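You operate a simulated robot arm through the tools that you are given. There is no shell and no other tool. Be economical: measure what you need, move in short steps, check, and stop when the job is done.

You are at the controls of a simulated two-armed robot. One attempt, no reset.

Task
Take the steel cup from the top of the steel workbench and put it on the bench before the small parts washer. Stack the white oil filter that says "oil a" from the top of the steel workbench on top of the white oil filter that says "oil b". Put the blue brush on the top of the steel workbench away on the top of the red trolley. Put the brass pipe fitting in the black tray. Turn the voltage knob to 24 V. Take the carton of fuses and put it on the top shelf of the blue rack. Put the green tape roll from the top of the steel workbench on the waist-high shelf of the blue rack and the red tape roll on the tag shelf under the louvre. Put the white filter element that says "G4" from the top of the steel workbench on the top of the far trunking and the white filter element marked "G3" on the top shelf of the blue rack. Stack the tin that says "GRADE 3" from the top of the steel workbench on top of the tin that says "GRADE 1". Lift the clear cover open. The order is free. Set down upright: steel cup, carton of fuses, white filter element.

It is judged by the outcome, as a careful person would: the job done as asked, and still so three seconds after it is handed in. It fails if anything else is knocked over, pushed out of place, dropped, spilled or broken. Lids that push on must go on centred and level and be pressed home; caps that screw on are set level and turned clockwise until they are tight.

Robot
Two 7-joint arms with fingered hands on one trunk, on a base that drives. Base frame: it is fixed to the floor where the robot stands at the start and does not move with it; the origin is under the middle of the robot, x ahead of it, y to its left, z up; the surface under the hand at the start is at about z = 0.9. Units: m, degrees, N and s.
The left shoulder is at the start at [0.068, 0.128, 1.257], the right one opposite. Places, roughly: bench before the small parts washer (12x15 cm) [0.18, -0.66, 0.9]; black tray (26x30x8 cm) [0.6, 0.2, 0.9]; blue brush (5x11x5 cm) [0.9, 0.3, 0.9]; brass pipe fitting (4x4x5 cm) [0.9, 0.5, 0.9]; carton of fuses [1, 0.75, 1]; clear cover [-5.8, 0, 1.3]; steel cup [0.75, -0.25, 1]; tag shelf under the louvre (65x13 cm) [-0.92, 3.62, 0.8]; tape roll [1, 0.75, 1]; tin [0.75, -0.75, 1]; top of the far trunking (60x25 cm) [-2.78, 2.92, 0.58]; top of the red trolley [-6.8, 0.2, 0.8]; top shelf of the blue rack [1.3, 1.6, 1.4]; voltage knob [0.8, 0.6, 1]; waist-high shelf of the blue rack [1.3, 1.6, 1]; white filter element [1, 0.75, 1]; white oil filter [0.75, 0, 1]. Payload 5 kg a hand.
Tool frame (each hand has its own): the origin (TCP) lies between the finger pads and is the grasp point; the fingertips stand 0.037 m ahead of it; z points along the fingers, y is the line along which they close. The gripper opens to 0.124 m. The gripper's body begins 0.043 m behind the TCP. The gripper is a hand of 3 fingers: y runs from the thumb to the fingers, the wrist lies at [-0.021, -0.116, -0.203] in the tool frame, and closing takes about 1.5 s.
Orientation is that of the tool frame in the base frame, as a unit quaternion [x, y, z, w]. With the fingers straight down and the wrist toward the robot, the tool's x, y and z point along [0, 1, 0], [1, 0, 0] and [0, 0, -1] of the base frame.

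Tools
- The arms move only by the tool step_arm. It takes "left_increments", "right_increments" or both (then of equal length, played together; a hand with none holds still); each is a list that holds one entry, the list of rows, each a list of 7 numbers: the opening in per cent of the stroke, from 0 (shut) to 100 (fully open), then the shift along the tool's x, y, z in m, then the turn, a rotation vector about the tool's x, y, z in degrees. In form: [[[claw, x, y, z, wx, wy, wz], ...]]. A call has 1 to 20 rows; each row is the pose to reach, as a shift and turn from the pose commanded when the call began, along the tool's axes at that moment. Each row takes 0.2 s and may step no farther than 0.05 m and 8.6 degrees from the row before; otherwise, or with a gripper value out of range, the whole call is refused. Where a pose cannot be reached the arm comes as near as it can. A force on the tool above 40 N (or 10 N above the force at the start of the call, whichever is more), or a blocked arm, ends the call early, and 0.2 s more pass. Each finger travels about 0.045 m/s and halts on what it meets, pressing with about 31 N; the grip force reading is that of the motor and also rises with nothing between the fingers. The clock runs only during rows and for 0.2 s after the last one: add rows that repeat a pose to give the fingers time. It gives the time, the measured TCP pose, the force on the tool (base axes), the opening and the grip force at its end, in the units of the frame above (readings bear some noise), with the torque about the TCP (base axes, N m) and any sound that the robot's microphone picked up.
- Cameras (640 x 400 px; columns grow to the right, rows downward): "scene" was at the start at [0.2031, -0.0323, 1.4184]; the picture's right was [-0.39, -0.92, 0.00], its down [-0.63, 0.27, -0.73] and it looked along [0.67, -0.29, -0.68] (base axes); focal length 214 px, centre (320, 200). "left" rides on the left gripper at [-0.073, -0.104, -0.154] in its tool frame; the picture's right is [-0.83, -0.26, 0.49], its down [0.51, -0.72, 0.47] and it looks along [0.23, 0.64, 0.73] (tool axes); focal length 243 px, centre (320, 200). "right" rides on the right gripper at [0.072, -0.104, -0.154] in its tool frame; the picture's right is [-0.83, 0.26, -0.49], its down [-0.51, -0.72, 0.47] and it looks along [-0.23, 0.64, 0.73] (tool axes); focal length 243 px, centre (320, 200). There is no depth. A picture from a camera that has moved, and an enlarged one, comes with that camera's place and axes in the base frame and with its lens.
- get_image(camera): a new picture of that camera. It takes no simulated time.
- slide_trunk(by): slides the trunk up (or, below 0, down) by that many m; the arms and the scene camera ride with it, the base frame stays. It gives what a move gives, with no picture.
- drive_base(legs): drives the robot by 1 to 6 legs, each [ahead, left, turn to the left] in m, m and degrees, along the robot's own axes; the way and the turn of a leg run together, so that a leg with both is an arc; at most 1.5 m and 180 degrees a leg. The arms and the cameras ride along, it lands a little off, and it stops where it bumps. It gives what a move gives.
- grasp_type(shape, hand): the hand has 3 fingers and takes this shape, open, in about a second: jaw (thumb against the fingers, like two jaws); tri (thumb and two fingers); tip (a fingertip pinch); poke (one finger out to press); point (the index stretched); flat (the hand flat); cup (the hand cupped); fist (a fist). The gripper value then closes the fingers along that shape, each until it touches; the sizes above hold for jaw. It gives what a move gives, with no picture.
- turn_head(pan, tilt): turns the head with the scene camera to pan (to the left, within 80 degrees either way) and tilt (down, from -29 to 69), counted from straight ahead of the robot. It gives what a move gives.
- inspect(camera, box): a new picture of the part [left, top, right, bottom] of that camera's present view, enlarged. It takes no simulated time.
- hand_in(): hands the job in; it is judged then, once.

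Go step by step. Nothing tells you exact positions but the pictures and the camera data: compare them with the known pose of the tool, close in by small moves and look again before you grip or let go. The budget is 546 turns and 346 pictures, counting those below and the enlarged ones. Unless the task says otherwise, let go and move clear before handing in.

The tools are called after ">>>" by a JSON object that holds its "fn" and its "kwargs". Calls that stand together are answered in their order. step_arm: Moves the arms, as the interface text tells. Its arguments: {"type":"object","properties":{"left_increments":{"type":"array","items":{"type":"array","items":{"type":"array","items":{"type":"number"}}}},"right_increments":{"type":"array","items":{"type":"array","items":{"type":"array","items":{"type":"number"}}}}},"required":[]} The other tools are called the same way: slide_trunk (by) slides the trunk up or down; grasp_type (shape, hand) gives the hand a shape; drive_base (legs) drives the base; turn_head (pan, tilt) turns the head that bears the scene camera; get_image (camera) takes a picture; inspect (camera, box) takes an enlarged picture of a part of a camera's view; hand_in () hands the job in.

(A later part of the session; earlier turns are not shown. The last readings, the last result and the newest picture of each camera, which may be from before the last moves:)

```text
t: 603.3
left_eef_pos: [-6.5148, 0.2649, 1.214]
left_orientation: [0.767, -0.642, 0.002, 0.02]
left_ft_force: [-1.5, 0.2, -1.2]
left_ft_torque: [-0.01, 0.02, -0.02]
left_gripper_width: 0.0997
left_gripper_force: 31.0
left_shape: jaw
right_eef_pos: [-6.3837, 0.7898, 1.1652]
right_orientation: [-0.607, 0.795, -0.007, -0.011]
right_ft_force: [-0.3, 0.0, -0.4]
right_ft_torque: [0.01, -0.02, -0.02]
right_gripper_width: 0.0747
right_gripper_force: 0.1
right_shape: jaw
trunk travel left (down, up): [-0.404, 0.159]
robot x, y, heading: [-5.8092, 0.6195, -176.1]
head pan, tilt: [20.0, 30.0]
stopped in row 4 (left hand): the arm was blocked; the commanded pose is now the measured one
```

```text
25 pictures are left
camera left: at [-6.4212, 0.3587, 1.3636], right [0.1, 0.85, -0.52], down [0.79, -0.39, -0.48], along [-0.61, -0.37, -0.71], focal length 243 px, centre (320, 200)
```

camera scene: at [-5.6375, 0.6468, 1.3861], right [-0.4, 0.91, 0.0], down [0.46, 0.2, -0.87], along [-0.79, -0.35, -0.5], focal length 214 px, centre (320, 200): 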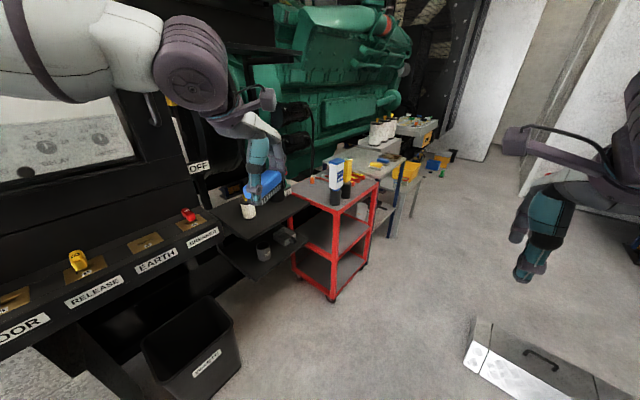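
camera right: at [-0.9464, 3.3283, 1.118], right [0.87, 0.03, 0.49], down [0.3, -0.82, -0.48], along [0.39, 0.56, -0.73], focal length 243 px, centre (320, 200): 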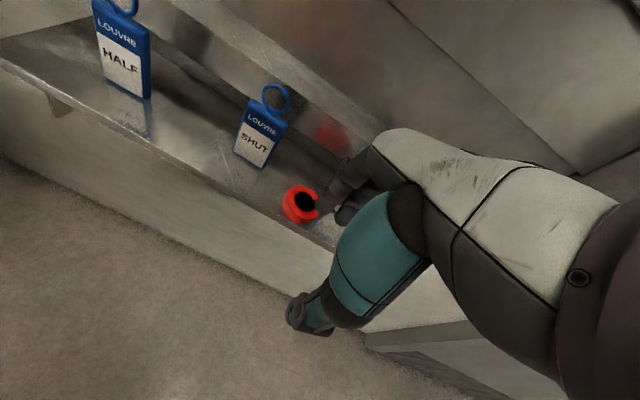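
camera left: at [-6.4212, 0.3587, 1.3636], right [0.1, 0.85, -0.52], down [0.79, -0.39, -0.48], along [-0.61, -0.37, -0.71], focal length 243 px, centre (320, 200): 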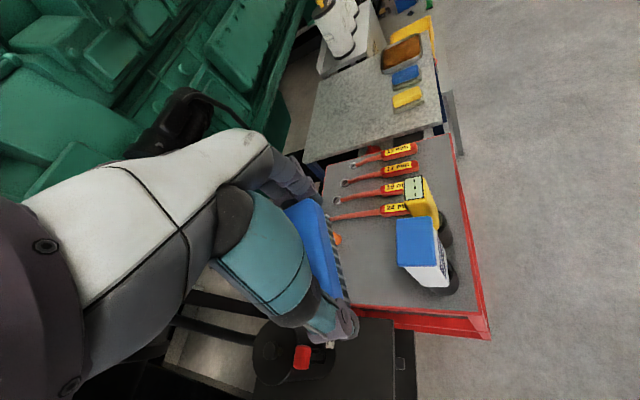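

The left elbow met the cabinet. Retract and approach the trolley from its other side.

>>> {"fn": "step_arm", "kwargs": {"left_increments": [[[0, 0, -0.045, -0.01, 0, 0, 0], [0, 0, -0.09, -0.02, 0, 0, 0], [0, 0, -0.13, -0.03, 0, 0, 0]]]}}

>>> {"fn": "drive_base", "kwargs": {"legs": [[-0.05, -0.25, 0], [0.7, 0, 0], [0, 0, 61]]}}

>>> {"fn": "get_image", "kwargs": {"camera": "left"}}

```text
t: 604.3
left_eef_pos: [-6.395, 0.2942, 1.2388]
left_orientation: [0.767, -0.642, 0.009, 0.021]
left_ft_force: [0.5, 0.5, 0.3]
left_ft_torque: [-0.01, 0.03, 0.0]
left_gripper_width: 0.0997
left_gripper_force: 31.1
left_shape: jaw
right_eef_pos: [-6.392, 0.7979, 1.1608]
right_orientation: [-0.606, 0.796, -0.011, -0.009]
right_ft_force: [0.4, 0.3, -0.7]
right_ft_torque: [-0.02, 0.05, -0.02]
right_gripper_width: 0.0745
right_gripper_force: 0.2
right_shape: jaw
trunk travel left (down, up): [-0.404, 0.159]
robot x, y, heading: [-5.8074, 0.6173, -176.3]
head pan, tilt: [20.0, 30.0]
stopped in row 3 (left hand): the arm was blocked; the commanded pose is now the measured one
```

```text
t: 610.0
left_eef_pos: [-6.9819, 0.4822, 1.2377]
left_orientation: [0.771, -0.637, 0.009, 0.021]
left_ft_force: [-0.8, 0.3, -0.7]
left_ft_torque: [0.01, 0.01, 0.01]
left_gripper_width: 0.0999
left_gripper_force: 30.8
left_shape: jaw
right_eef_pos: [-6.9838, 0.9862, 1.163]
right_orientation: [-0.611, 0.792, -0.006, -0.006]
right_ft_force: [0.0, 0.9, -0.9]
right_ft_torque: [0.03, 0.01, 0.03]
right_gripper_width: 0.0746
right_gripper_force: 0.1
right_shape: jaw
trunk travel left (down, up): [-0.404, 0.159]
robot x, y, heading: [-6.3963, 0.8286, -175.5]
head pan, tilt: [20.0, 30.0]
stopped in leg 2: the robot was blocked; the commanded pose is now the measured one
```

```text
24 pictures are left
camera left: at [-6.8905, 0.5792, 1.3851], right [0.09, 0.84, -0.53], down [0.8, -0.38, -0.47], along [-0.6, -0.38, -0.71], focal length 243 px, centre (320, 200)
```

left: 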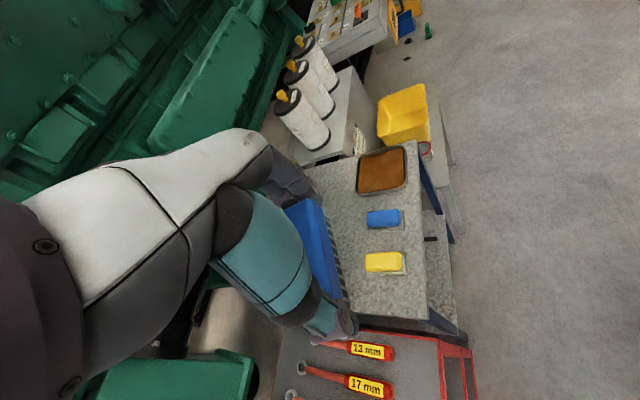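

>>> {"fn": "drive_base", "kwargs": {"legs": [[-0.03, 0, 0], [0, 0, 50]]}}

>>> {"fn": "get_image", "kwargs": {"camera": "left"}}

```text
t: 613.1
left_eef_pos: [-6.4727, 0.1472, 1.2313]
left_orientation: [0.967, -0.255, 0.01, 0.011]
left_ft_force: [-0.6, -0.5, -0.2]
left_ft_torque: [0.04, 0.02, -0.02]
left_gripper_width: 0.0995
left_gripper_force: 31.1
left_shape: jaw
right_eef_pos: [-6.8594, 0.4749, 1.1636]
right_orientation: [0.886, -0.464, 0.002, -0.001]
right_ft_force: [0.0, 0.3, 0.1]
right_ft_torque: [-0.02, -0.01, 0.01]
right_gripper_width: 0.0747
right_gripper_force: 0.0
right_shape: jaw
trunk travel left (down, up): [-0.404, 0.159]
robot x, y, heading: [-6.3641, 0.827, -126.1]
head pan, tilt: [20.0, 30.0]
```

```text
23 pictures are left
camera left: at [-6.4867, 0.2776, 1.3803], right [-0.59, 0.62, -0.52], down [0.8, 0.36, -0.47], along [-0.11, -0.69, -0.72], focal length 243 px, centre (320, 200)
```

left: 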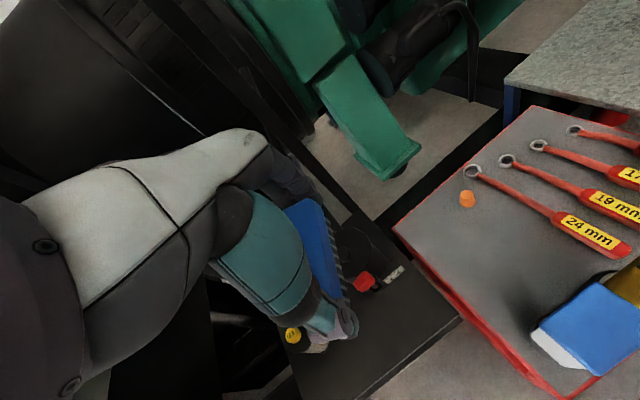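

>>> {"fn": "step_arm", "kwargs": {"left_increments": [[[0, -0.04, 0.016, 0, 0.5, -0.7, 0], [0, -0.08, 0.033, 0, 0.9, -1.4, 0], [0, -0.115, 0.048, 0.01, 0.9, -1.4, 0], [0, -0.132, 0.0545, 0.04, 0.9, -1.4, 0], [0, -0.132, 0.0545, 0.085, 0.9, -1.4, 0], [0, -0.132, 0.0545, 0.13, 0.9, -1.4, 0], [0, -0.132, 0.0545, 0.175, 0.9, -1.4, 0], [0, -0.132, 0.0545, 0.22, 0.9, -1.4, 0], [0, -0.132, 0.0545, 0.26, 0.9, -1.4, 0], [0, -0.132, 0.0545, 0.29, 0.9, -1.4, 0]]]}}

>>> {"fn": "get_image", "kwargs": {"camera": "left"}}

```text
t: 615.3
left_eef_pos: [-6.6121, 0.1574, 0.9375]
left_orientation: [0.967, -0.256, 0.0, 0.0]
left_ft_force: [-0.2, 0.0, -0.4]
left_ft_torque: [0.03, 0.02, 0.0]
left_gripper_width: 0.0995
left_gripper_force: 31.3
left_shape: jaw
right_eef_pos: [-6.8581, 0.4738, 1.163]
right_orientation: [0.887, -0.462, 0.002, 0.0]
right_ft_force: [0.0, -1.2, 0.2]
right_ft_torque: [-0.01, 0.01, 0.02]
right_gripper_width: 0.0748
right_gripper_force: 0.2
right_shape: jaw
trunk travel left (down, up): [-0.404, 0.159]
robot x, y, heading: [-6.3669, 0.833, -126.2]
head pan, tilt: [20.0, 30.0]
```

```text
22 pictures are left
camera left: at [-6.623, 0.2842, 1.0901], right [-0.59, 0.64, -0.49], down [0.8, 0.38, -0.47], along [-0.12, -0.67, -0.73], focal length 243 px, centre (320, 200)
```

left: 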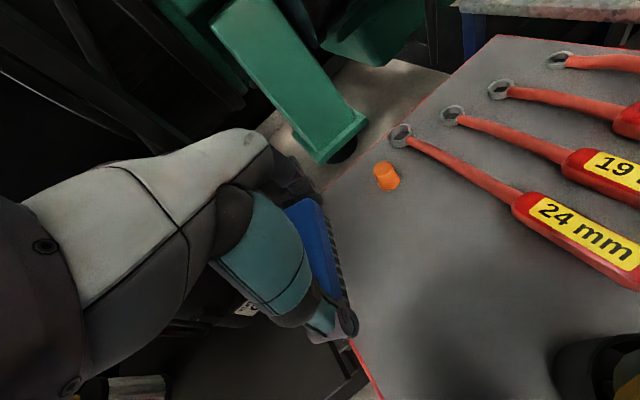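

>>> {"fn": "step_arm", "kwargs": {"left_increments": [[[0, -0.025, 0, 0, 0, 0, 0], [0, -0.051, 0.0014, 0.02, 0, 0, 0], [0, -0.051, 0.0014, 0.05, 0, 0, 0], [0, -0.051, 0.0014, 0.068, 0, 0, 0], [0, -0.051, 0.0014, 0.078, 0, 0, 0], [0, -0.051, 0.0014, 0.086, 0, 0, 0], [0, -0.051, 0.0014, 0.092, 0, 0, 0]]]}}

>>> {"fn": "get_image", "kwargs": {"camera": "left"}}

```text
t: 616.9
left_eef_pos: [-6.6557, 0.1809, 0.8524]
left_orientation: [0.967, -0.255, -0.003, 0.005]
left_ft_force: [0.8, -1.4, 33.2]
left_ft_torque: [0.23, -0.15, 0.05]
left_gripper_width: 0.0987
left_gripper_force: 30.6
left_shape: jaw
right_eef_pos: [-6.8581, 0.477, 1.1671]
right_orientation: [0.886, -0.463, 0.002, 0.002]
right_ft_force: [0.7, -0.1, -0.2]
right_ft_torque: [0.01, 0.0, 0.01]
right_gripper_width: 0.0746
right_gripper_force: 0.1
right_shape: jaw
trunk travel left (down, up): [-0.404, 0.159]
robot x, y, heading: [-6.3665, 0.8314, -126.2]
head pan, tilt: [20.0, 30.0]
```

```text
21 pictures are left
camera left: at [-6.6668, 0.3092, 1.0035], right [-0.6, 0.63, -0.49], down [0.79, 0.37, -0.48], along [-0.12, -0.68, -0.73], focal length 243 px, centre (320, 200)
```

left: 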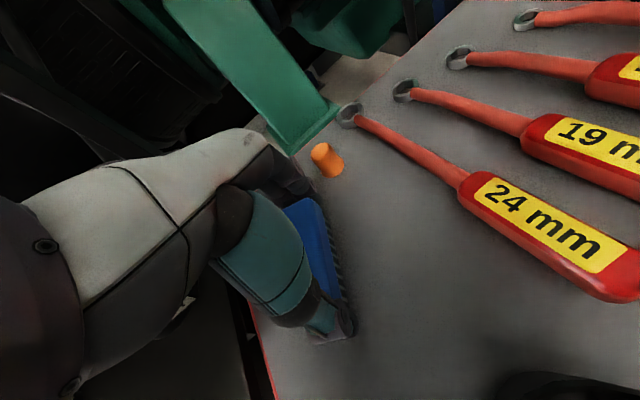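

>>> {"fn": "step_arm", "kwargs": {"left_increments": [[[0, 0, 0, -0.005, 0, 0, 0], [95, 0, 0, -0.005, 0, 0, 0], [95, 0, 0, -0.005, 0, 0, 0], [95, 0, 0, -0.005, 0, 0, 0], [95, 0, 0, -0.03, 0, 0, 0], [95, 0, 0, -0.07, 0, 0, 0], [95, 0, 0, -0.115, 0, 0, 0], [95, 0, 0, -0.16, 0, 0, 0], [95, 0, 0, -0.205, 0, 0, 0], [95, 0, -0.03, -0.24, 0, 0, 0], [95, 0, -0.06, -0.27, 0, 0, 0], [95, 0, -0.09, -0.3, 0, 0, 0], [95, 0, -0.12, -0.33, 0, 0, 0]]]}}

>>> {"fn": "get_image", "kwargs": {"camera": "left"}}

```text
t: 619.7
left_eef_pos: [-6.5931, 0.2883, 1.1804]
left_orientation: [0.967, -0.256, -0.001, 0.002]
left_ft_force: [0.5, 0.4, 0.1]
left_ft_torque: [-0.01, 0.03, 0.0]
left_gripper_width: 0.1179
left_gripper_force: 0.0
left_shape: jaw
right_eef_pos: [-6.8582, 0.4767, 1.166]
right_orientation: [0.886, -0.464, 0.003, 0.001]
right_ft_force: [-0.2, 0.0, 0.6]
right_ft_torque: [-0.01, 0.01, 0.03]
right_gripper_width: 0.0747
right_gripper_force: 0.1
right_shape: jaw
trunk travel left (down, up): [-0.404, 0.159]
robot x, y, heading: [-6.3689, 0.8305, -126.2]
head pan, tilt: [20.0, 30.0]
```

```text
20 pictures are left
camera left: at [-6.6049, 0.4157, 1.3326], right [-0.59, 0.64, -0.49], down [0.8, 0.38, -0.47], along [-0.12, -0.67, -0.73], focal length 243 px, centre (320, 200)
```

left: 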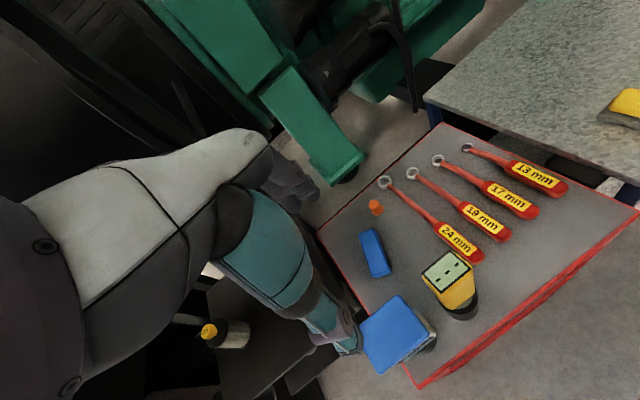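

Brush placed. Now look toward the clear cover.

>>> {"fn": "drive_base", "kwargs": {"legs": [[-0.15, 0, 0], [0, 0.55, 0], [0, 0, 20]]}}

>>> {"fn": "turn_head", "kwargs": {"pan": 10, "tilt": 5}}

>>> {"fn": "get_image", "kwargs": {"camera": "scene"}}

```text
t: 626.5
left_eef_pos: [-6.0356, 0.0804, 1.1799]
left_orientation: [0.971, -0.237, -0.003, 0.001]
left_ft_force: [-19.3, 6.8, -2.2]
left_ft_torque: [-0.11, -0.77, -1.54]
left_gripper_width: 0.1179
left_gripper_force: 0.1
left_shape: jaw
right_eef_pos: [-6.3069, 0.2464, 1.1629]
right_orientation: [0.901, -0.434, 0.004, 0.0]
right_ft_force: [-0.9, 0.4, 0.0]
right_ft_torque: [0.0, 0.03, -0.02]
right_gripper_width: 0.075
right_gripper_force: 0.1
right_shape: jaw
trunk travel left (down, up): [-0.404, 0.159]
robot x, y, heading: [-5.8349, 0.6336, -122.5]
head pan, tilt: [20.0, 30.0]
stopped in leg 3: the force on the tool passed its limit at 76 N (the readings are from after the stop); the commanded pose is now the measured one
```

```text
t: 627.4
left_eef_pos: [-6.0342, 0.0799, 1.1801]
left_orientation: [0.972, -0.233, -0.002, 0.002]
left_ft_force: [-24.2, 12.7, -1.1]
left_ft_torque: [-0.38, -0.98, -2.03]
left_gripper_width: 0.118
left_gripper_force: 0.0
left_shape: jaw
right_eef_pos: [-6.3063, 0.2479, 1.1631]
right_orientation: [0.901, -0.434, 0.004, -0.001]
right_ft_force: [0.7, -0.4, -0.1]
right_ft_torque: [-0.01, 0.02, -0.01]
right_gripper_width: 0.0744
right_gripper_force: 0.0
right_shape: jaw
trunk travel left (down, up): [-0.404, 0.159]
robot x, y, heading: [-5.8348, 0.6341, -122.5]
head pan, tilt: [10.0, 5.0]
```

```text
19 pictures are left
camera scene: at [-5.954, 0.4276, 1.4264], right [-0.92, 0.38, 0.0], down [0.04, 0.08, -1.0], along [-0.38, -0.92, -0.09], focal length 214 px, centre (320, 200)
```

scene: 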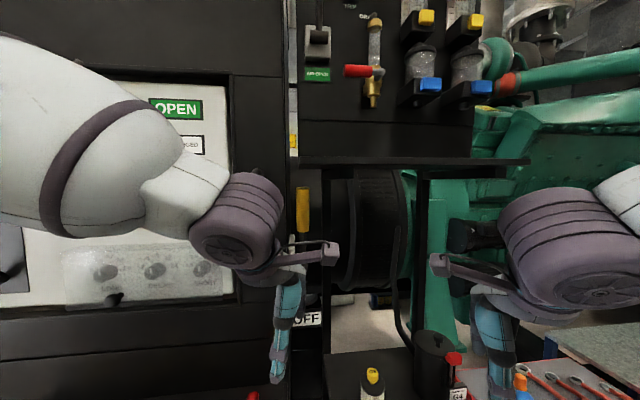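

I see the clear cover over the knobs (tab at its bottom), about (-5.8,0,1.27). Back off to free the left hand and take a closer look.

>>> {"fn": "drive_base", "kwargs": {"legs": [[-0.15, 0, 0], [0, 0.2, 18]]}}

>>> {"fn": "turn_head", "kwargs": {"pan": 0, "tilt": 15}}

>>> {"fn": "get_image", "kwargs": {"camera": "scene"}}

```text
t: 630.7
left_eef_pos: [-5.5885, 0.0887, 1.1807]
left_orientation: [0.997, -0.079, -0.003, 0.002]
left_ft_force: [-0.7, 0.3, -0.1]
left_ft_torque: [0.02, 0.02, 0.03]
left_gripper_width: 0.118
left_gripper_force: 0.1
left_shape: jaw
right_eef_pos: [-5.8987, 0.1648, 1.1634]
right_orientation: [0.958, -0.288, 0.002, 0.001]
right_ft_force: [-0.2, 0.8, -0.5]
right_ft_torque: [0.0, -0.02, 0.01]
right_gripper_width: 0.0747
right_gripper_force: 0.1
right_shape: jaw
trunk travel left (down, up): [-0.404, 0.159]
robot x, y, heading: [-5.5695, 0.6764, -104.5]
head pan, tilt: [10.0, 5.0]
```

```text
t: 631.5
left_eef_pos: [-5.5866, 0.0887, 1.1787]
left_orientation: [0.997, -0.079, -0.003, 0.002]
left_ft_force: [0.0, -0.2, -0.2]
left_ft_torque: [-0.05, 0.02, 0.03]
left_gripper_width: 0.1178
left_gripper_force: 0.2
left_shape: jaw
right_eef_pos: [-5.8968, 0.166, 1.1624]
right_orientation: [0.958, -0.288, 0.002, -0.001]
right_ft_force: [-0.1, -1.0, -0.6]
right_ft_torque: [-0.01, -0.02, 0.01]
right_gripper_width: 0.0743
right_gripper_force: 0.0
right_shape: jaw
trunk travel left (down, up): [-0.404, 0.159]
robot x, y, heading: [-5.5692, 0.6764, -104.6]
head pan, tilt: [0.0, 15.0]
```

```text
18 pictures are left
camera scene: at [-5.6319, 0.4459, 1.4104], right [-0.97, 0.25, 0.0], down [0.06, 0.25, -0.97], along [-0.24, -0.94, -0.26], focal length 214 px, centre (320, 200)
```

scene: 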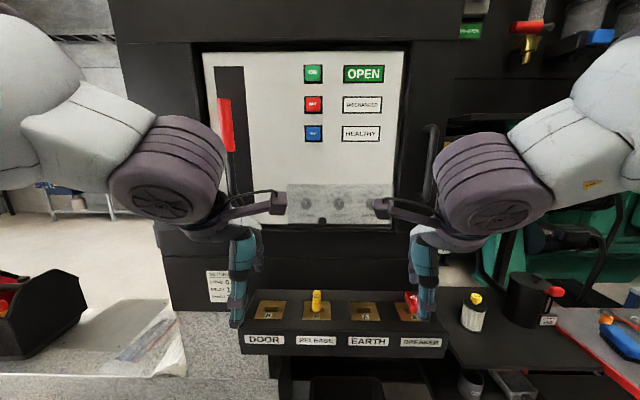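

>>> {"fn": "inspect", "kwargs": {"camera": "scene", "box": [265, 165, 405, 245]}}

```text
4.57 times, centred on (335, 205) of scene
camera zoom: at [-5.6319, 0.4459, 1.4104], right [-0.97, 0.25, 0.0], down [0.06, 0.25, -0.97], along [-0.24, -0.94, -0.26], focal length 980 px, centre (251, 177)
```

zoom: 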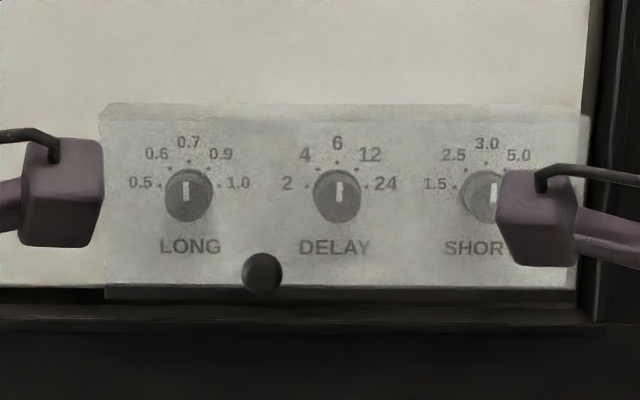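

The cover is hinged at its top with a black knob at its bottom, at about (-5.761,-0.027,1.228). Position the robot for the right hand and pitch the closed fingers horizontally toward the panel.

>>> {"fn": "drive_base", "kwargs": {"legs": [[-0.1, 0, 0], [0, 0, 19.5]]}}

>>> {"fn": "step_arm", "kwargs": {"right_increments": [[[50, 0, 0, -0.03, 0, 0, 0], [20, 0, 0, -0.05, -7.5, 0, 0], [0, 0, 0, -0.05, -15, 0, 0], [0, 0, 0, -0.05, -22.5, 0, 0], [0, 0, 0, -0.05, -30, 0, 0], [0, 0, 0, -0.05, -37.5, 0, 0], [0, 0, 0, -0.05, -45, 0, 0]]]}}

```text
t: 633.7
left_eef_pos: [-5.3662, 0.2113, 1.1791]
left_orientation: [0.996, 0.091, -0.003, 0.002]
left_ft_force: [-0.4, -0.2, -0.8]
left_ft_torque: [0.02, -0.04, -0.01]
left_gripper_width: 0.118
left_gripper_force: 0.2
left_shape: jaw
right_eef_pos: [-5.6836, 0.1797, 1.1636]
right_orientation: [0.993, -0.122, 0.003, -0.001]
right_ft_force: [-0.4, -0.3, 0.2]
right_ft_torque: [-0.01, -0.03, 0.03]
right_gripper_width: 0.0747
right_gripper_force: 0.1
right_shape: jaw
trunk travel left (down, up): [-0.404, 0.159]
robot x, y, heading: [-5.5437, 0.7736, -85.1]
head pan, tilt: [0.0, 15.0]
```

```text
t: 635.3
left_eef_pos: [-5.3648, 0.2103, 1.1774]
left_orientation: [0.996, 0.09, -0.003, 0.001]
left_ft_force: [-1.0, 0.7, 0.3]
left_ft_torque: [0.03, 0.02, -0.03]
left_gripper_width: 0.118
left_gripper_force: 0.1
left_shape: jaw
right_eef_pos: [-5.6613, 0.1263, 1.2274]
right_orientation: [0.917, -0.115, -0.045, 0.378]
right_ft_force: [0.0, -1.3, -0.1]
right_ft_torque: [-0.01, 0.01, 0.02]
right_gripper_width: 0.0
right_gripper_force: 30.4
right_shape: jaw
right hand out of reach, approached as far as the arm can: row 5, 6, 7
trunk travel left (down, up): [-0.404, 0.159]
robot x, y, heading: [-5.5494, 0.7752, -85.1]
head pan, tilt: [0.0, 15.0]
```

>>> {"fn": "step_arm", "kwargs": {"right_increments": [[[20, -0.015, 0.03, 0.009, 0, 0, 0], [40, -0.03, 0.06, 0.018, 0, 0, 0], [40, -0.045, 0.092, 0.027, 0, 0, 0], [40, -0.06, 0.123, 0.036, 0, 0, 0], [40, -0.06, 0.123, 0.036, 0, 0, 0]]]}}

>>> {"fn": "get_image", "kwargs": {"camera": "right"}}

```text
t: 636.5
left_eef_pos: [-5.3645, 0.2116, 1.1792]
left_orientation: [0.996, 0.091, -0.003, 0.002]
left_ft_force: [-0.1, 0.0, -0.4]
left_ft_torque: [0.01, 0.05, 0.02]
left_gripper_width: 0.118
left_gripper_force: 0.0
left_shape: jaw
right_eef_pos: [-5.748, 0.0338, 1.2899]
right_orientation: [0.917, -0.114, -0.046, 0.38]
right_ft_force: [0.5, 0.5, -0.3]
right_ft_torque: [0.01, 0.0, 0.0]
right_gripper_width: 0.0487
right_gripper_force: 0.0
right_shape: jaw
trunk travel left (down, up): [-0.404, 0.159]
robot x, y, heading: [-5.5434, 0.7711, -85.2]
head pan, tilt: [0.0, 15.0]
```

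```text
16 pictures are left
camera right: at [-5.6354, 0.1916, 1.3241], right [-0.77, 0.36, 0.53], down [-0.45, 0.3, -0.85], along [-0.46, -0.89, -0.07], focal length 243 px, centre (320, 200)
```

right: 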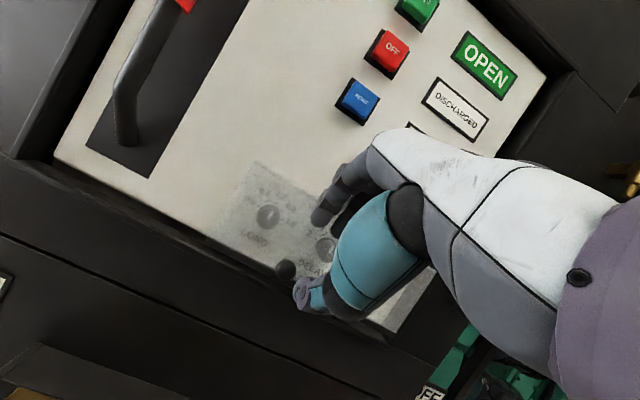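

The knob lies right between the fingers' approach. Advance and pinch it.

>>> {"fn": "step_arm", "kwargs": {"right_increments": [[[40, 0.003, 0, 0.02, 0, 0, 0], [40, 0.005, 0, 0.04, 0, 0, 0], [40, 0.005, 0, 0.052, 0, 0, 0]]]}}

>>> {"fn": "get_image", "kwargs": {"camera": "right"}}

```text
t: 637.3
left_eef_pos: [-5.3633, 0.2166, 1.1823]
left_orientation: [0.996, 0.09, -0.004, 0.004]
left_ft_force: [-1.5, -0.4, -0.2]
left_ft_torque: [0.01, 0.01, -0.01]
left_gripper_width: 0.1178
left_gripper_force: 0.0
left_shape: jaw
right_eef_pos: [-5.7489, 0.0043, 1.256]
right_orientation: [0.916, -0.113, -0.045, 0.382]
right_ft_force: [7.5, 25.5, 9.1]
right_ft_torque: [-0.87, 0.34, -0.3]
right_gripper_width: 0.0467
right_gripper_force: 0.1
right_shape: jaw
trunk travel left (down, up): [-0.404, 0.159]
robot x, y, heading: [-5.5458, 0.7739, -85.1]
head pan, tilt: [0.0, 15.0]
```

```text
15 pictures are left
camera right: at [-5.6362, 0.1622, 1.2907], right [-0.77, 0.36, 0.53], down [-0.45, 0.29, -0.85], along [-0.46, -0.89, -0.06], focal length 243 px, centre (320, 200)
```

right: 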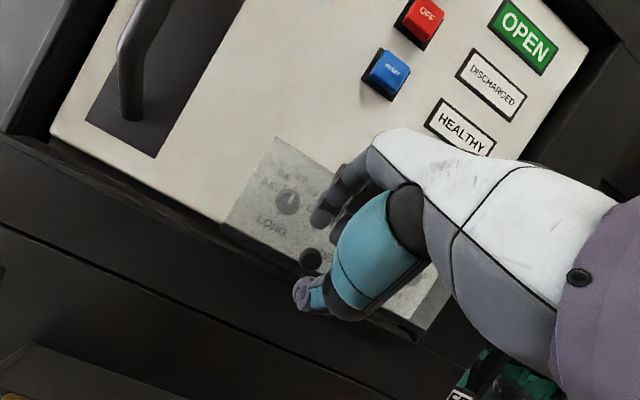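

>>> {"fn": "step_arm", "kwargs": {"right_increments": [[[25, 0, 0, 0, 0, 0, 0], [10, 0, 0, 0, 0, 0, 0], [0, 0, 0, 0, 0, 0, 0], [0, 0, 0, 0, 0, 0, 0], [0, 0, 0, 0, 0, 0, 0]]]}}

>>> {"fn": "inspect", "kwargs": {"camera": "right", "box": [220, 170, 420, 340]}}

```text
t: 638.5
left_eef_pos: [-5.3637, 0.2138, 1.1795]
left_orientation: [0.996, 0.091, -0.004, 0.003]
left_ft_force: [0.7, -0.9, 0.6]
left_ft_torque: [-0.02, 0.03, 0.03]
left_gripper_width: 0.1179
left_gripper_force: 0.1
left_shape: jaw
right_eef_pos: [-5.7516, -0.0023, 1.2529]
right_orientation: [0.917, -0.115, -0.046, 0.379]
right_ft_force: [2.9, 7.0, -1.2]
right_ft_torque: [0.12, -0.11, 0.01]
right_gripper_width: 0.0
right_gripper_force: 31.3
right_shape: jaw
trunk travel left (down, up): [-0.404, 0.159]
robot x, y, heading: [-5.5433, 0.7696, -85.2]
head pan, tilt: [0.0, 15.0]
```

```text
2.35 times, centred on (320, 255) of right
camera zoom: at [-5.638, 0.1567, 1.2875], right [-0.77, 0.36, 0.53], down [-0.45, 0.29, -0.85], along [-0.46, -0.89, -0.07], focal length 571 px, centre (320, 71)
```

zoom: 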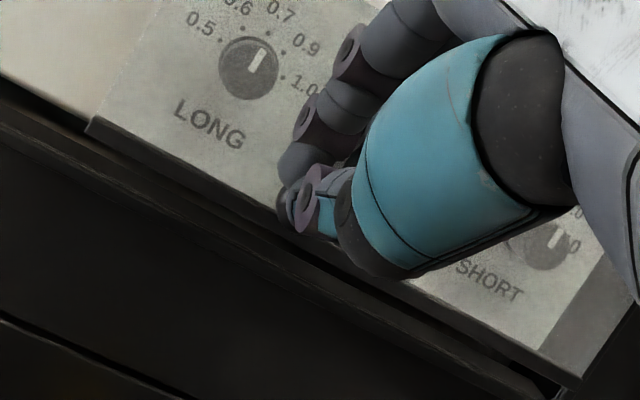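

The fingers closed beside the knob; open, shift 13 mm sideways and pinch again.

>>> {"fn": "step_arm", "kwargs": {"right_increments": [[[20, 0, 0, -0.02, 0, 0, 0], [40, 0.006, 0, -0.02, 0, 0, 0], [40, 0.013, 0, -0.02, 0, 0, 0], [40, 0.013, 0, -0.005, 0, 0, 0], [40, 0.013, 0, 0.004, 0, 0, 0], [25, 0.013, 0, 0.004, 0, 0, 0], [10, 0.013, 0, 0.004, 0, 0, 0], [0, 0.013, 0, 0.004, 0, 0, 0], [0, 0.013, 0, 0.004, 0, 0, 0]]]}}

>>> {"fn": "inspect", "kwargs": {"camera": "right", "box": [220, 170, 420, 340]}}

```text
t: 640.5
left_eef_pos: [-5.3642, 0.2147, 1.1795]
left_orientation: [0.996, 0.09, -0.003, 0.003]
left_ft_force: [0.4, -0.4, -0.5]
left_ft_torque: [-0.04, 0.0, 0.01]
left_gripper_width: 0.1178
left_gripper_force: 0.1
left_shape: jaw
right_eef_pos: [-5.7381, -0.0053, 1.2508]
right_orientation: [0.917, -0.113, -0.045, 0.381]
right_ft_force: [5.1, 7.1, 8.6]
right_ft_torque: [-0.14, 0.13, 0.01]
right_gripper_width: 0.0
right_gripper_force: 27.6
right_shape: jaw
trunk travel left (down, up): [-0.404, 0.159]
robot x, y, heading: [-5.547, 0.7716, -85.5]
head pan, tilt: [0.0, 15.0]
```

```text
2.35 times, centred on (320, 255) of right
camera zoom: at [-5.6258, 0.1532, 1.2858], right [-0.77, 0.36, 0.53], down [-0.45, 0.29, -0.85], along [-0.46, -0.89, -0.06], focal length 571 px, centre (320, 71)
```

zoom: 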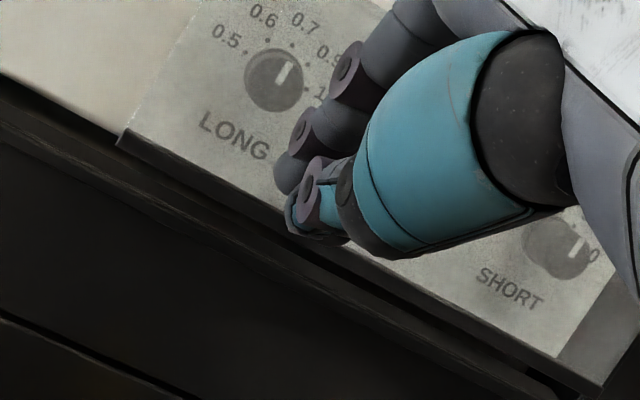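

The knob is too shallow to pinch, so I'll hook the closed fingertips under it and lift the cover from below.

>>> {"fn": "step_arm", "kwargs": {"right_increments": [[[0, -0.0074, -0.0206, -0.0205, 0, 0, 0], [0, -0.0188, -0.0404, 0.0104, 0, 0, 0], [0, -0.0116, -0.0161, 0.0261, 0, 0, 0], [0, -0.0116, -0.0161, 0.0261, 0, 0, 0]]]}}

>>> {"fn": "inspect", "kwargs": {"camera": "scene", "box": [260, 100, 460, 260]}}

```text
t: 641.3
left_eef_pos: [-5.3656, 0.215, 1.1804]
left_orientation: [0.996, 0.09, -0.003, 0.003]
left_ft_force: [-0.4, -0.2, -0.4]
left_ft_torque: [-0.05, 0.05, 0.01]
left_gripper_width: 0.1177
left_gripper_force: 0.0
left_shape: jaw
right_eef_pos: [-5.7528, -0.0021, 1.2168]
right_orientation: [0.919, -0.113, -0.044, 0.376]
right_ft_force: [-2.9, 19.4, -0.9]
right_ft_torque: [-0.24, 0.03, -0.6]
right_gripper_width: 0.0001
right_gripper_force: 31.1
right_shape: jaw
trunk travel left (down, up): [-0.404, 0.159]
robot x, y, heading: [-5.5419, 0.7753, -85.4]
head pan, tilt: [0.0, 15.0]
stopped in row 4 (right hand): the force on the tool passed its limit at 56 N (the readings are from after the stop); the commanded pose is now the measured one
```

```text
2.50 times, centred on (360, 180) of scene
camera zoom: at [-5.5273, 0.5385, 1.4108], right [-1.0, -0.08, 0.0], down [-0.02, 0.26, -0.97], along [0.08, -0.96, -0.26], focal length 536 px, centre (220, 250)
```

zoom: 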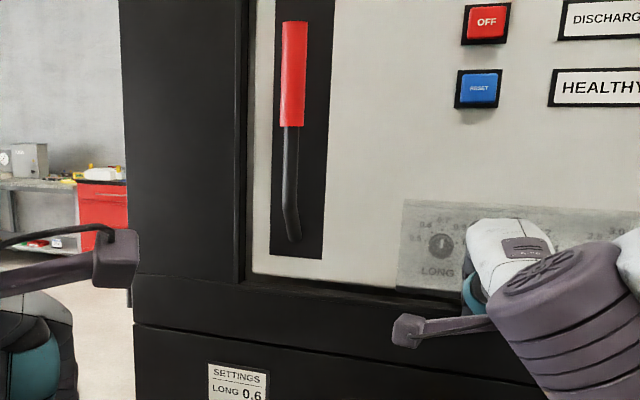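

>>> {"fn": "step_arm", "kwargs": {"right_increments": [[[0, 0, 0.0105, -0.0106, 0, 0, 0], [0, 0, 0.021, -0.0212, 0, 0, 0], [0, 0, 0.0317, -0.0319, 0, 0, 0], [0, 0, 0.0422, -0.0425, 0, 0, 0]]]}}

>>> {"fn": "get_image", "kwargs": {"camera": "right"}}

```text
t: 641.8
left_eef_pos: [-5.3673, 0.2127, 1.1798]
left_orientation: [0.996, 0.091, -0.002, 0.002]
left_ft_force: [0.2, 0.2, -0.1]
left_ft_torque: [-0.01, 0.01, 0.01]
left_gripper_width: 0.1179
left_gripper_force: 0.1
left_shape: jaw
right_eef_pos: [-5.754, -0.0032, 1.2238]
right_orientation: [0.923, -0.111, -0.046, 0.367]
right_ft_force: [-0.3, 11.2, -16.7]
right_ft_torque: [0.24, -0.16, -0.26]
right_gripper_width: 0.0
right_gripper_force: 31.0
right_shape: jaw
trunk travel left (down, up): [-0.404, 0.159]
robot x, y, heading: [-5.5459, 0.772, -85.2]
head pan, tilt: [0.0, 15.0]
stopped in row 2 (right hand): the force on the tool passed its limit at 46 N (the readings are from after the stop); the commanded pose is now the measured one
```

```text
11 pictures are left
camera right: at [-5.641, 0.1555, 1.2624], right [-0.77, 0.34, 0.54], down [-0.45, 0.32, -0.84], along [-0.46, -0.88, -0.09], focal length 243 px, centre (320, 200)
```

right: 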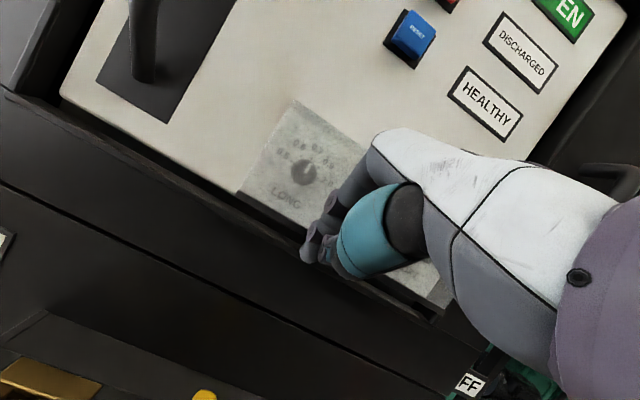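

Pushing up alone jams. Retreat and roll the hand 90° so the fingers can pinch the knob from its two sides.

>>> {"fn": "step_arm", "kwargs": {"right_increments": [[[0, -0.006, -0.01, -0.023, 0, 0, 0], [0, -0.012, -0.02, -0.046, 0, 0, 0], [20, -0.0172, -0.027, -0.069, 0, 0, 8], [40, -0.0172, -0.027, -0.069, 0, 0, 16], [40, -0.0172, -0.027, -0.069, 0, 0, 24], [40, -0.0172, -0.027, -0.069, 0, 0, 32], [40, -0.0172, -0.027, -0.069, 0, 0, 40], [40, -0.0172, -0.027, -0.069, 0, 0, 48], [40, -0.0172, -0.027, -0.069, 0, 0, 56], [40, -0.0172, -0.027, -0.069, 0, 0, 64], [40, -0.0172, -0.027, -0.069, 0, 0, 72], [40, -0.0172, -0.027, -0.069, 0, 0, 80], [40, -0.0172, -0.027, -0.069, 0, 0, 88]]]}}

>>> {"fn": "get_image", "kwargs": {"camera": "right"}}

```text
t: 644.6
left_eef_pos: [-5.3662, 0.2117, 1.1779]
left_orientation: [0.996, 0.09, -0.003, 0.001]
left_ft_force: [-0.5, 0.6, -0.1]
left_ft_torque: [0.01, 0.01, 0.02]
left_gripper_width: 0.1178
left_gripper_force: 0.1
left_shape: jaw
right_eef_pos: [-5.7547, 0.0647, 1.2581]
right_orientation: [-0.584, 0.722, -0.224, -0.298]
right_ft_force: [0.2, -0.5, -0.4]
right_ft_torque: [0.04, -0.02, 0.02]
right_gripper_width: 0.0492
right_gripper_force: 0.0
right_shape: jaw
trunk travel left (down, up): [-0.404, 0.159]
robot x, y, heading: [-5.5459, 0.776, -85.2]
head pan, tilt: [0.0, 15.0]
```

```text
10 pictures are left
camera right: at [-5.6381, 0.0928, 1.415], right [-0.06, 0.98, -0.21], down [0.7, -0.11, -0.71], along [-0.72, -0.19, -0.67], focal length 243 px, centre (320, 200)
```

right: 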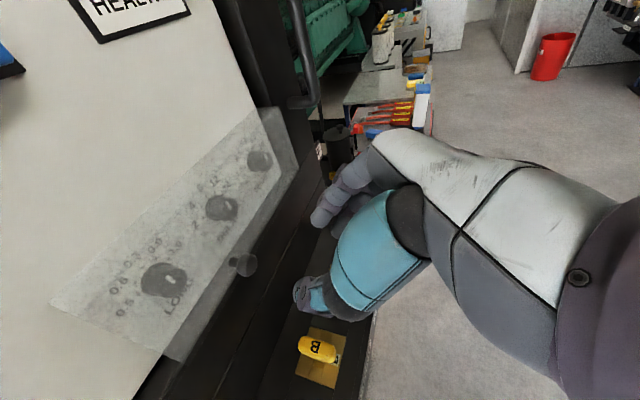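

>>> {"fn": "step_arm", "kwargs": {"right_increments": [[[40, 0.024, -0.009, 0, 0, 0, 0], [40, 0.0482, -0.0184, 0, 0, 0, 0], [40, 0.0482, -0.0184, 0.025, 0, 0, 0], [40, 0.0482, -0.0184, 0.045, 0, 0, 0], [40, 0.0482, -0.0184, 0.054, 0, 0, 0]]]}}

>>> {"fn": "get_image", "kwargs": {"camera": "right"}}

```text
t: 645.8
left_eef_pos: [-5.3657, 0.2118, 1.1797]
left_orientation: [0.996, 0.091, -0.003, 0.002]
left_ft_force: [0.3, 0.5, 0.3]
left_ft_torque: [0.02, 0.01, 0.0]
left_gripper_width: 0.1179
left_gripper_force: 0.1
left_shape: jaw
right_eef_pos: [-5.752, -0.0096, 1.2511]
right_orientation: [-0.586, 0.72, -0.224, -0.298]
right_ft_force: [0.4, 0.7, -0.8]
right_ft_torque: [0.02, -0.03, -0.03]
right_gripper_width: 0.0492
right_gripper_force: 0.1
right_shape: jaw
trunk travel left (down, up): [-0.404, 0.159]
robot x, y, heading: [-5.5465, 0.7723, -85.5]
head pan, tilt: [0.0, 15.0]
```

```text
9 pictures are left
camera right: at [-5.6351, 0.0193, 1.409], right [-0.06, 0.98, -0.21], down [0.7, -0.11, -0.71], along [-0.72, -0.19, -0.67], focal length 243 px, centre (320, 200)
```

right: 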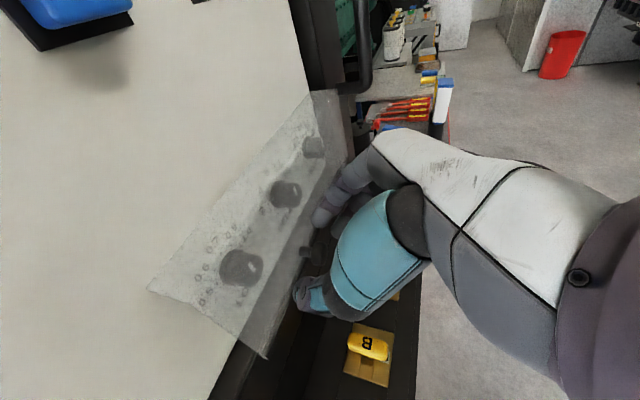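

The knob now sits between thumb and fingers. Close.

>>> {"fn": "step_arm", "kwargs": {"right_increments": [[[20, 0, 0, 0.003, 0, 0, 0], [0, 0, 0, 0.003, 0, 0, 0], [0, 0, 0, 0.003, 0, 0, 0], [0, 0, 0, 0.003, 0, 0, 0], [0, 0, 0, 0.003, 0, 0, 0]]]}}

```text
t: 647.0
left_eef_pos: [-5.3643, 0.2116, 1.1797]
left_orientation: [0.996, 0.091, -0.003, 0.002]
left_ft_force: [0.1, 0.1, 0.4]
left_ft_torque: [0.02, 0.01, -0.01]
left_gripper_width: 0.1177
left_gripper_force: 0.1
left_shape: jaw
right_eef_pos: [-5.7503, -0.0107, 1.2511]
right_orientation: [-0.585, 0.72, -0.224, -0.298]
right_ft_force: [5.4, 3.3, 2.4]
right_ft_torque: [0.04, -0.14, 0.21]
right_gripper_width: 0.013
right_gripper_force: 30.9
right_shape: jaw
trunk travel left (down, up): [-0.404, 0.159]
robot x, y, heading: [-5.5461, 0.7682, -85.3]
head pan, tilt: [0.0, 15.0]
```

Gripped the knob. Swing it outward and up along the hinge arc.

>>> {"fn": "step_arm", "kwargs": {"right_increments": [[[0, -0.002, 0, -0.009, 0, 0, 0], [0, -0.004, 0, -0.018, 0, 0, 0], [0, -0.0049, 0, -0.027, 0, 0, 0], [0, -0.004, 0, -0.04, 0, 0, 0], [0, -0.0032, 0, -0.0502, 0, 0, 0]]]}}

```text
t: 648.2
left_eef_pos: [-5.3637, 0.211, 1.177]
left_orientation: [0.996, 0.091, -0.004, 0.003]
left_ft_force: [-1.6, 0.9, -0.2]
left_ft_torque: [0.02, 0.01, -0.02]
left_gripper_width: 0.1179
left_gripper_force: 0.1
left_shape: jaw
right_eef_pos: [-5.742, 0.0232, 1.2844]
right_orientation: [-0.585, 0.72, -0.225, -0.298]
right_ft_force: [7.2, -10.3, 2.5]
right_ft_torque: [-0.13, -0.03, 0.24]
right_gripper_width: 0.011
right_gripper_force: 30.7
right_shape: jaw
trunk travel left (down, up): [-0.404, 0.159]
robot x, y, heading: [-5.5448, 0.7685, -85.2]
head pan, tilt: [0.0, 15.0]
```

>>> {"fn": "step_arm", "kwargs": {"right_increments": [[[0, 0.0065, 0, -0.009, 0, 0, 0], [0, 0.013, 0, -0.018, 0, 0, 0], [0, 0.0205, 0, -0.0275, 0, 0, 0], [0, 0.0282, 0, -0.0369, 0, 0, 0]]]}}

>>> {"fn": "get_image", "kwargs": {"camera": "right"}}

```text
t: 649.2
left_eef_pos: [-5.3656, 0.2121, 1.1797]
left_orientation: [0.996, 0.091, -0.002, 0.003]
left_ft_force: [0.3, 0.4, 0.7]
left_ft_torque: [-0.03, 0.0, 0.0]
left_gripper_width: 0.1177
left_gripper_force: 0.1
left_shape: jaw
right_eef_pos: [-5.7389, 0.0293, 1.3305]
right_orientation: [-0.585, 0.72, -0.225, -0.297]
right_ft_force: [0.1, -0.6, -0.2]
right_ft_torque: [0.0, 0.01, -0.01]
right_gripper_width: 0.0096
right_gripper_force: 31.1
right_shape: jaw
trunk travel left (down, up): [-0.404, 0.159]
robot x, y, heading: [-5.5431, 0.7735, -85.2]
head pan, tilt: [0.0, 15.0]
```

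```text
8 pictures are left
camera right: at [-5.6229, 0.0585, 1.4882], right [-0.06, 0.98, -0.21], down [0.7, -0.11, -0.71], along [-0.72, -0.19, -0.67], focal length 243 px, centre (320, 200)
```

right: 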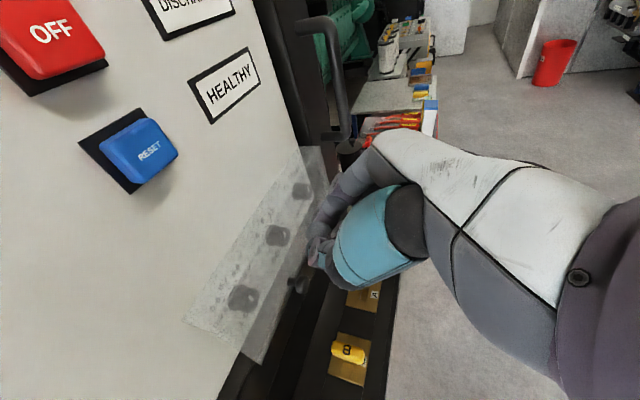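

The knob slipped out. Go back, engage deeper and grip again.

>>> {"fn": "step_arm", "kwargs": {"right_increments": [[[20, -0.01, 0, 0.01, 0, 0, 0], [40, -0.02, 0, 0.025, 0, 0, 0], [40, -0.0249, 0, 0.0461, 0, 0, 0], [40, -0.0249, 0, 0.07, 0, 0, 0], [40, -0.0249, 0, 0.088, 0, 0, 0], [40, -0.0249, 0, 0.096, 0, 0, 0], [40, -0.0249, 0, 0.101, 0, 0, 0]]]}}

>>> {"fn": "inspect", "kwargs": {"camera": "right", "box": [240, 180, 400, 320]}}

```text
t: 650.8
left_eef_pos: [-5.3648, 0.2173, 1.1816]
left_orientation: [0.996, 0.09, -0.004, 0.005]
left_ft_force: [0.9, 0.1, -0.7]
left_ft_torque: [0.01, 0.02, 0.0]
left_gripper_width: 0.1177
left_gripper_force: 0.0
left_shape: jaw
right_eef_pos: [-5.7527, -0.015, 1.2437]
right_orientation: [-0.584, 0.72, -0.225, -0.299]
right_ft_force: [7.8, 32.1, 8.4]
right_ft_torque: [0.45, 0.22, -1.15]
right_gripper_width: 0.05
right_gripper_force: 0.0
right_shape: jaw
trunk travel left (down, up): [-0.404, 0.159]
robot x, y, heading: [-5.5441, 0.7742, -85.2]
head pan, tilt: [0.0, 15.0]
```

```text
2.86 times, centred on (320, 250) of right
camera zoom: at [-5.637, 0.014, 1.4012], right [-0.06, 0.97, -0.21], down [0.69, -0.11, -0.71], along [-0.72, -0.19, -0.67], focal length 693 px, centre (320, 57)
```

zoom: 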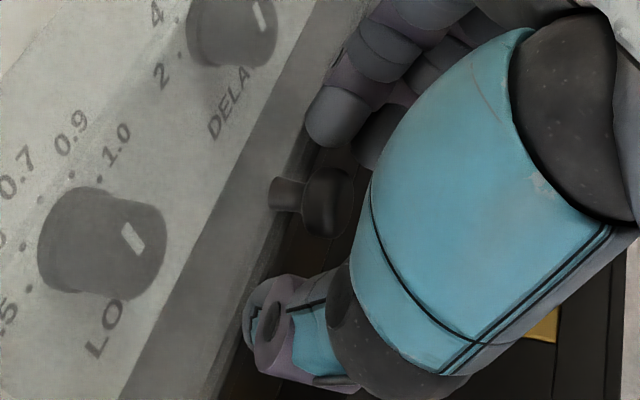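

A clear view: the knob has a stem and a wider head, and the fingertips are at the stem. Close and pull outward gently.

>>> {"fn": "step_arm", "kwargs": {"right_increments": [[[20, 0, 0, -0.002, 0, 0, 0], [0, 0, 0, -0.002, 0, 0, 0], [0, 0, 0, -0.002, 0, 0, 0], [0, 0, 0, -0.002, 0, 0, 0]]]}}

>>> {"fn": "step_arm", "kwargs": {"right_increments": [[[0, -0.004, 0, -0.005, 0, 0, 0], [0, -0.007, 0, -0.011, 0, 0, 0], [0, -0.009, 0, -0.018, 0, 0, 0], [0, -0.009, 0, -0.026, 0, 0, 0]]]}}

>>> {"fn": "inspect", "kwargs": {"camera": "right", "box": [200, 100, 400, 320]}}

```text
t: 651.8
left_eef_pos: [-5.3644, 0.2162, 1.1819]
left_orientation: [0.996, 0.091, -0.004, 0.004]
left_ft_force: [0.0, -0.3, 0.1]
left_ft_torque: [-0.03, -0.03, 0.02]
left_gripper_width: 0.1179
left_gripper_force: 0.1
left_shape: jaw
right_eef_pos: [-5.7507, -0.0152, 1.2447]
right_orientation: [-0.586, 0.719, -0.225, -0.299]
right_ft_force: [13.2, 29.4, -3.1]
right_ft_torque: [0.67, -0.31, -0.36]
right_gripper_width: 0.0165
right_gripper_force: 30.3
right_shape: jaw
trunk travel left (down, up): [-0.404, 0.159]
robot x, y, heading: [-5.5469, 0.7696, -85.0]
head pan, tilt: [0.0, 15.0]
```

```text
t: 652.8
left_eef_pos: [-5.3628, 0.2099, 1.1789]
left_orientation: [0.996, 0.09, -0.004, 0.002]
left_ft_force: [-0.2, -0.2, 0.8]
left_ft_torque: [-0.03, 0.01, 0.0]
left_gripper_width: 0.1176
left_gripper_force: 0.0
left_shape: jaw
right_eef_pos: [-5.7465, 0.0031, 1.2538]
right_orientation: [-0.585, 0.719, -0.225, -0.299]
right_ft_force: [11.0, -13.2, 7.1]
right_ft_torque: [-0.19, -0.11, 0.4]
right_gripper_width: 0.0145
right_gripper_force: 31.0
right_shape: jaw
trunk travel left (down, up): [-0.404, 0.159]
robot x, y, heading: [-5.5445, 0.7701, -85.6]
head pan, tilt: [0.0, 15.0]
```

```text
1.82 times, centred on (300, 210) of right
camera zoom: at [-5.6301, 0.0315, 1.4112], right [-0.06, 0.98, -0.21], down [0.7, -0.11, -0.71], along [-0.72, -0.19, -0.67], focal length 441 px, centre (356, 182)
```

zoom: 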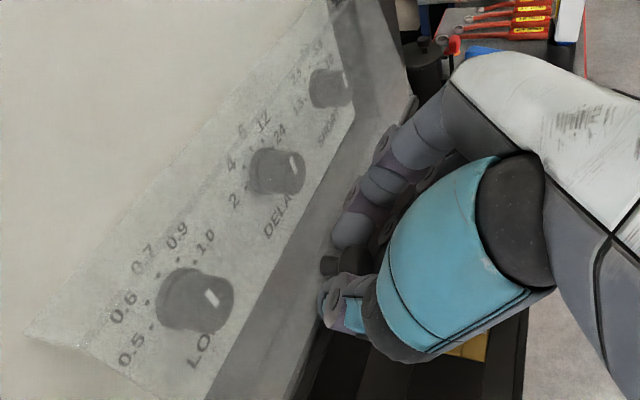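

>>> {"fn": "step_arm", "kwargs": {"right_increments": [[[0, -0.002, 0, -0.006, 0, 0, 0], [0, -0.004, 0, -0.012, 0, 0, 0], [0, -0.0052, 0, -0.018, 0, 0, 0], [0, -0.0062, 0, -0.0226, 0, 0, 0]]]}}

>>> {"fn": "inspect", "kwargs": {"camera": "right", "box": [200, 100, 400, 320]}}

```text
t: 653.8
left_eef_pos: [-5.3639, 0.2101, 1.1776]
left_orientation: [0.996, 0.09, -0.003, 0.001]
left_ft_force: [-0.6, 1.1, -0.3]
left_ft_torque: [0.02, 0.01, 0.0]
left_gripper_width: 0.1181
left_gripper_force: 0.0
left_shape: jaw
right_eef_pos: [-5.7408, 0.0229, 1.2651]
right_orientation: [-0.586, 0.72, -0.222, -0.298]
right_ft_force: [15.4, -12.4, 4.3]
right_ft_torque: [-0.26, -0.23, 0.41]
right_gripper_width: 0.0131
right_gripper_force: 30.8
right_shape: jaw
trunk travel left (down, up): [-0.404, 0.159]
robot x, y, heading: [-5.5455, 0.7713, -85.1]
head pan, tilt: [0.0, 15.0]
```

```text
1.82 times, centred on (300, 210) of right
camera zoom: at [-5.625, 0.0505, 1.422], right [-0.06, 0.98, -0.21], down [0.69, -0.11, -0.71], along [-0.72, -0.19, -0.67], focal length 441 px, centre (356, 182)
```

zoom: 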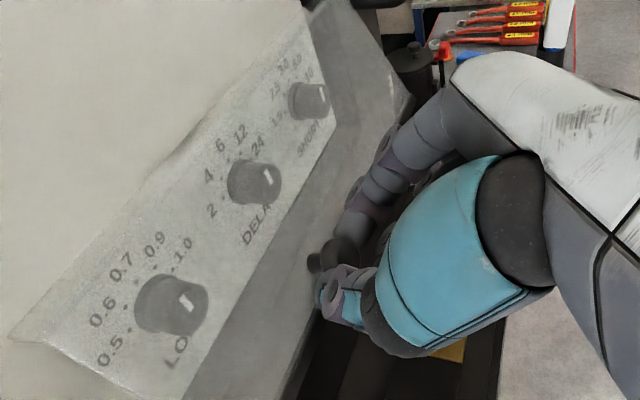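

The cover is swinging open. Continue along the arc, more upward.

>>> {"fn": "step_arm", "kwargs": {"right_increments": [[[0, 0.009, -0.002, -0.016, 0, 0, 0], [0, 0.019, -0.003, -0.033, 0, 0, 0], [0, 0.026, -0.004, -0.044, 0, 0, 0], [0, 0.0335, -0.004, -0.054, 0, 0, 0]]]}}

```text
t: 654.8
left_eef_pos: [-5.3651, 0.211, 1.1803]
left_orientation: [0.996, 0.091, -0.004, 0.002]
left_ft_force: [-0.4, 0.3, -1.0]
left_ft_torque: [0.03, 0.0, 0.0]
left_gripper_width: 0.118
left_gripper_force: 0.0
left_shape: jaw
right_eef_pos: [-5.734, 0.0357, 1.3272]
right_orientation: [-0.584, 0.72, -0.224, -0.299]
right_ft_force: [7.5, -0.2, -0.7]
right_ft_torque: [0.05, -0.2, 0.1]
right_gripper_width: 0.0131
right_gripper_force: 30.9
right_shape: jaw
trunk travel left (down, up): [-0.404, 0.159]
robot x, y, heading: [-5.5466, 0.7693, -85.2]
head pan, tilt: [0.0, 15.0]
```

>>> {"fn": "step_arm", "kwargs": {"right_increments": [[[0, 0.0095, -0.001, -0.0085, 0, 0, 0], [0, 0.0187, -0.002, -0.0167, 0, 0, 0], [0, 0.03, -0.003, -0.0225, 0, 0, 0], [0, 0.0419, -0.003, -0.0279, 0, 0, 0]]]}}

>>> {"fn": "get_image", "kwargs": {"camera": "right"}}

```text
t: 655.8
left_eef_pos: [-5.366, 0.2112, 1.18]
left_orientation: [0.996, 0.091, -0.003, 0.003]
left_ft_force: [-0.3, 0.4, -0.2]
left_ft_torque: [0.0, 0.02, 0.0]
left_gripper_width: 0.118
left_gripper_force: 0.1
left_shape: jaw
right_eef_pos: [-5.7356, 0.0235, 1.3768]
right_orientation: [-0.584, 0.721, -0.224, -0.298]
right_ft_force: [-0.7, 0.3, -0.8]
right_ft_torque: [0.16, -0.13, -0.04]
right_gripper_width: 0.0137
right_gripper_force: 30.6
right_shape: jaw
trunk travel left (down, up): [-0.404, 0.159]
robot x, y, heading: [-5.5464, 0.7727, -85.3]
head pan, tilt: [0.0, 15.0]
```

```text
4 pictures are left
camera right: at [-5.6193, 0.0517, 1.5341], right [-0.06, 0.98, -0.21], down [0.7, -0.11, -0.71], along [-0.72, -0.19, -0.67], focal length 243 px, centre (320, 200)
```

right: 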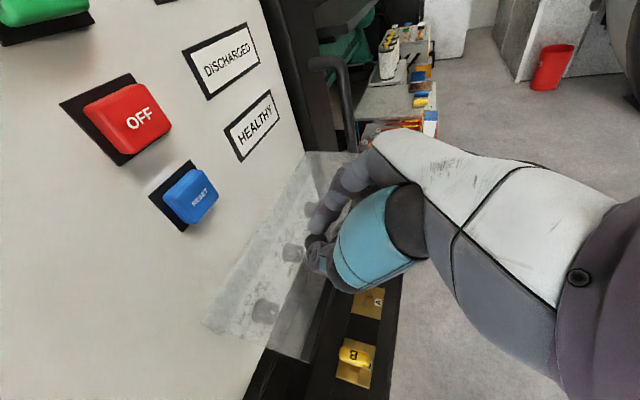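

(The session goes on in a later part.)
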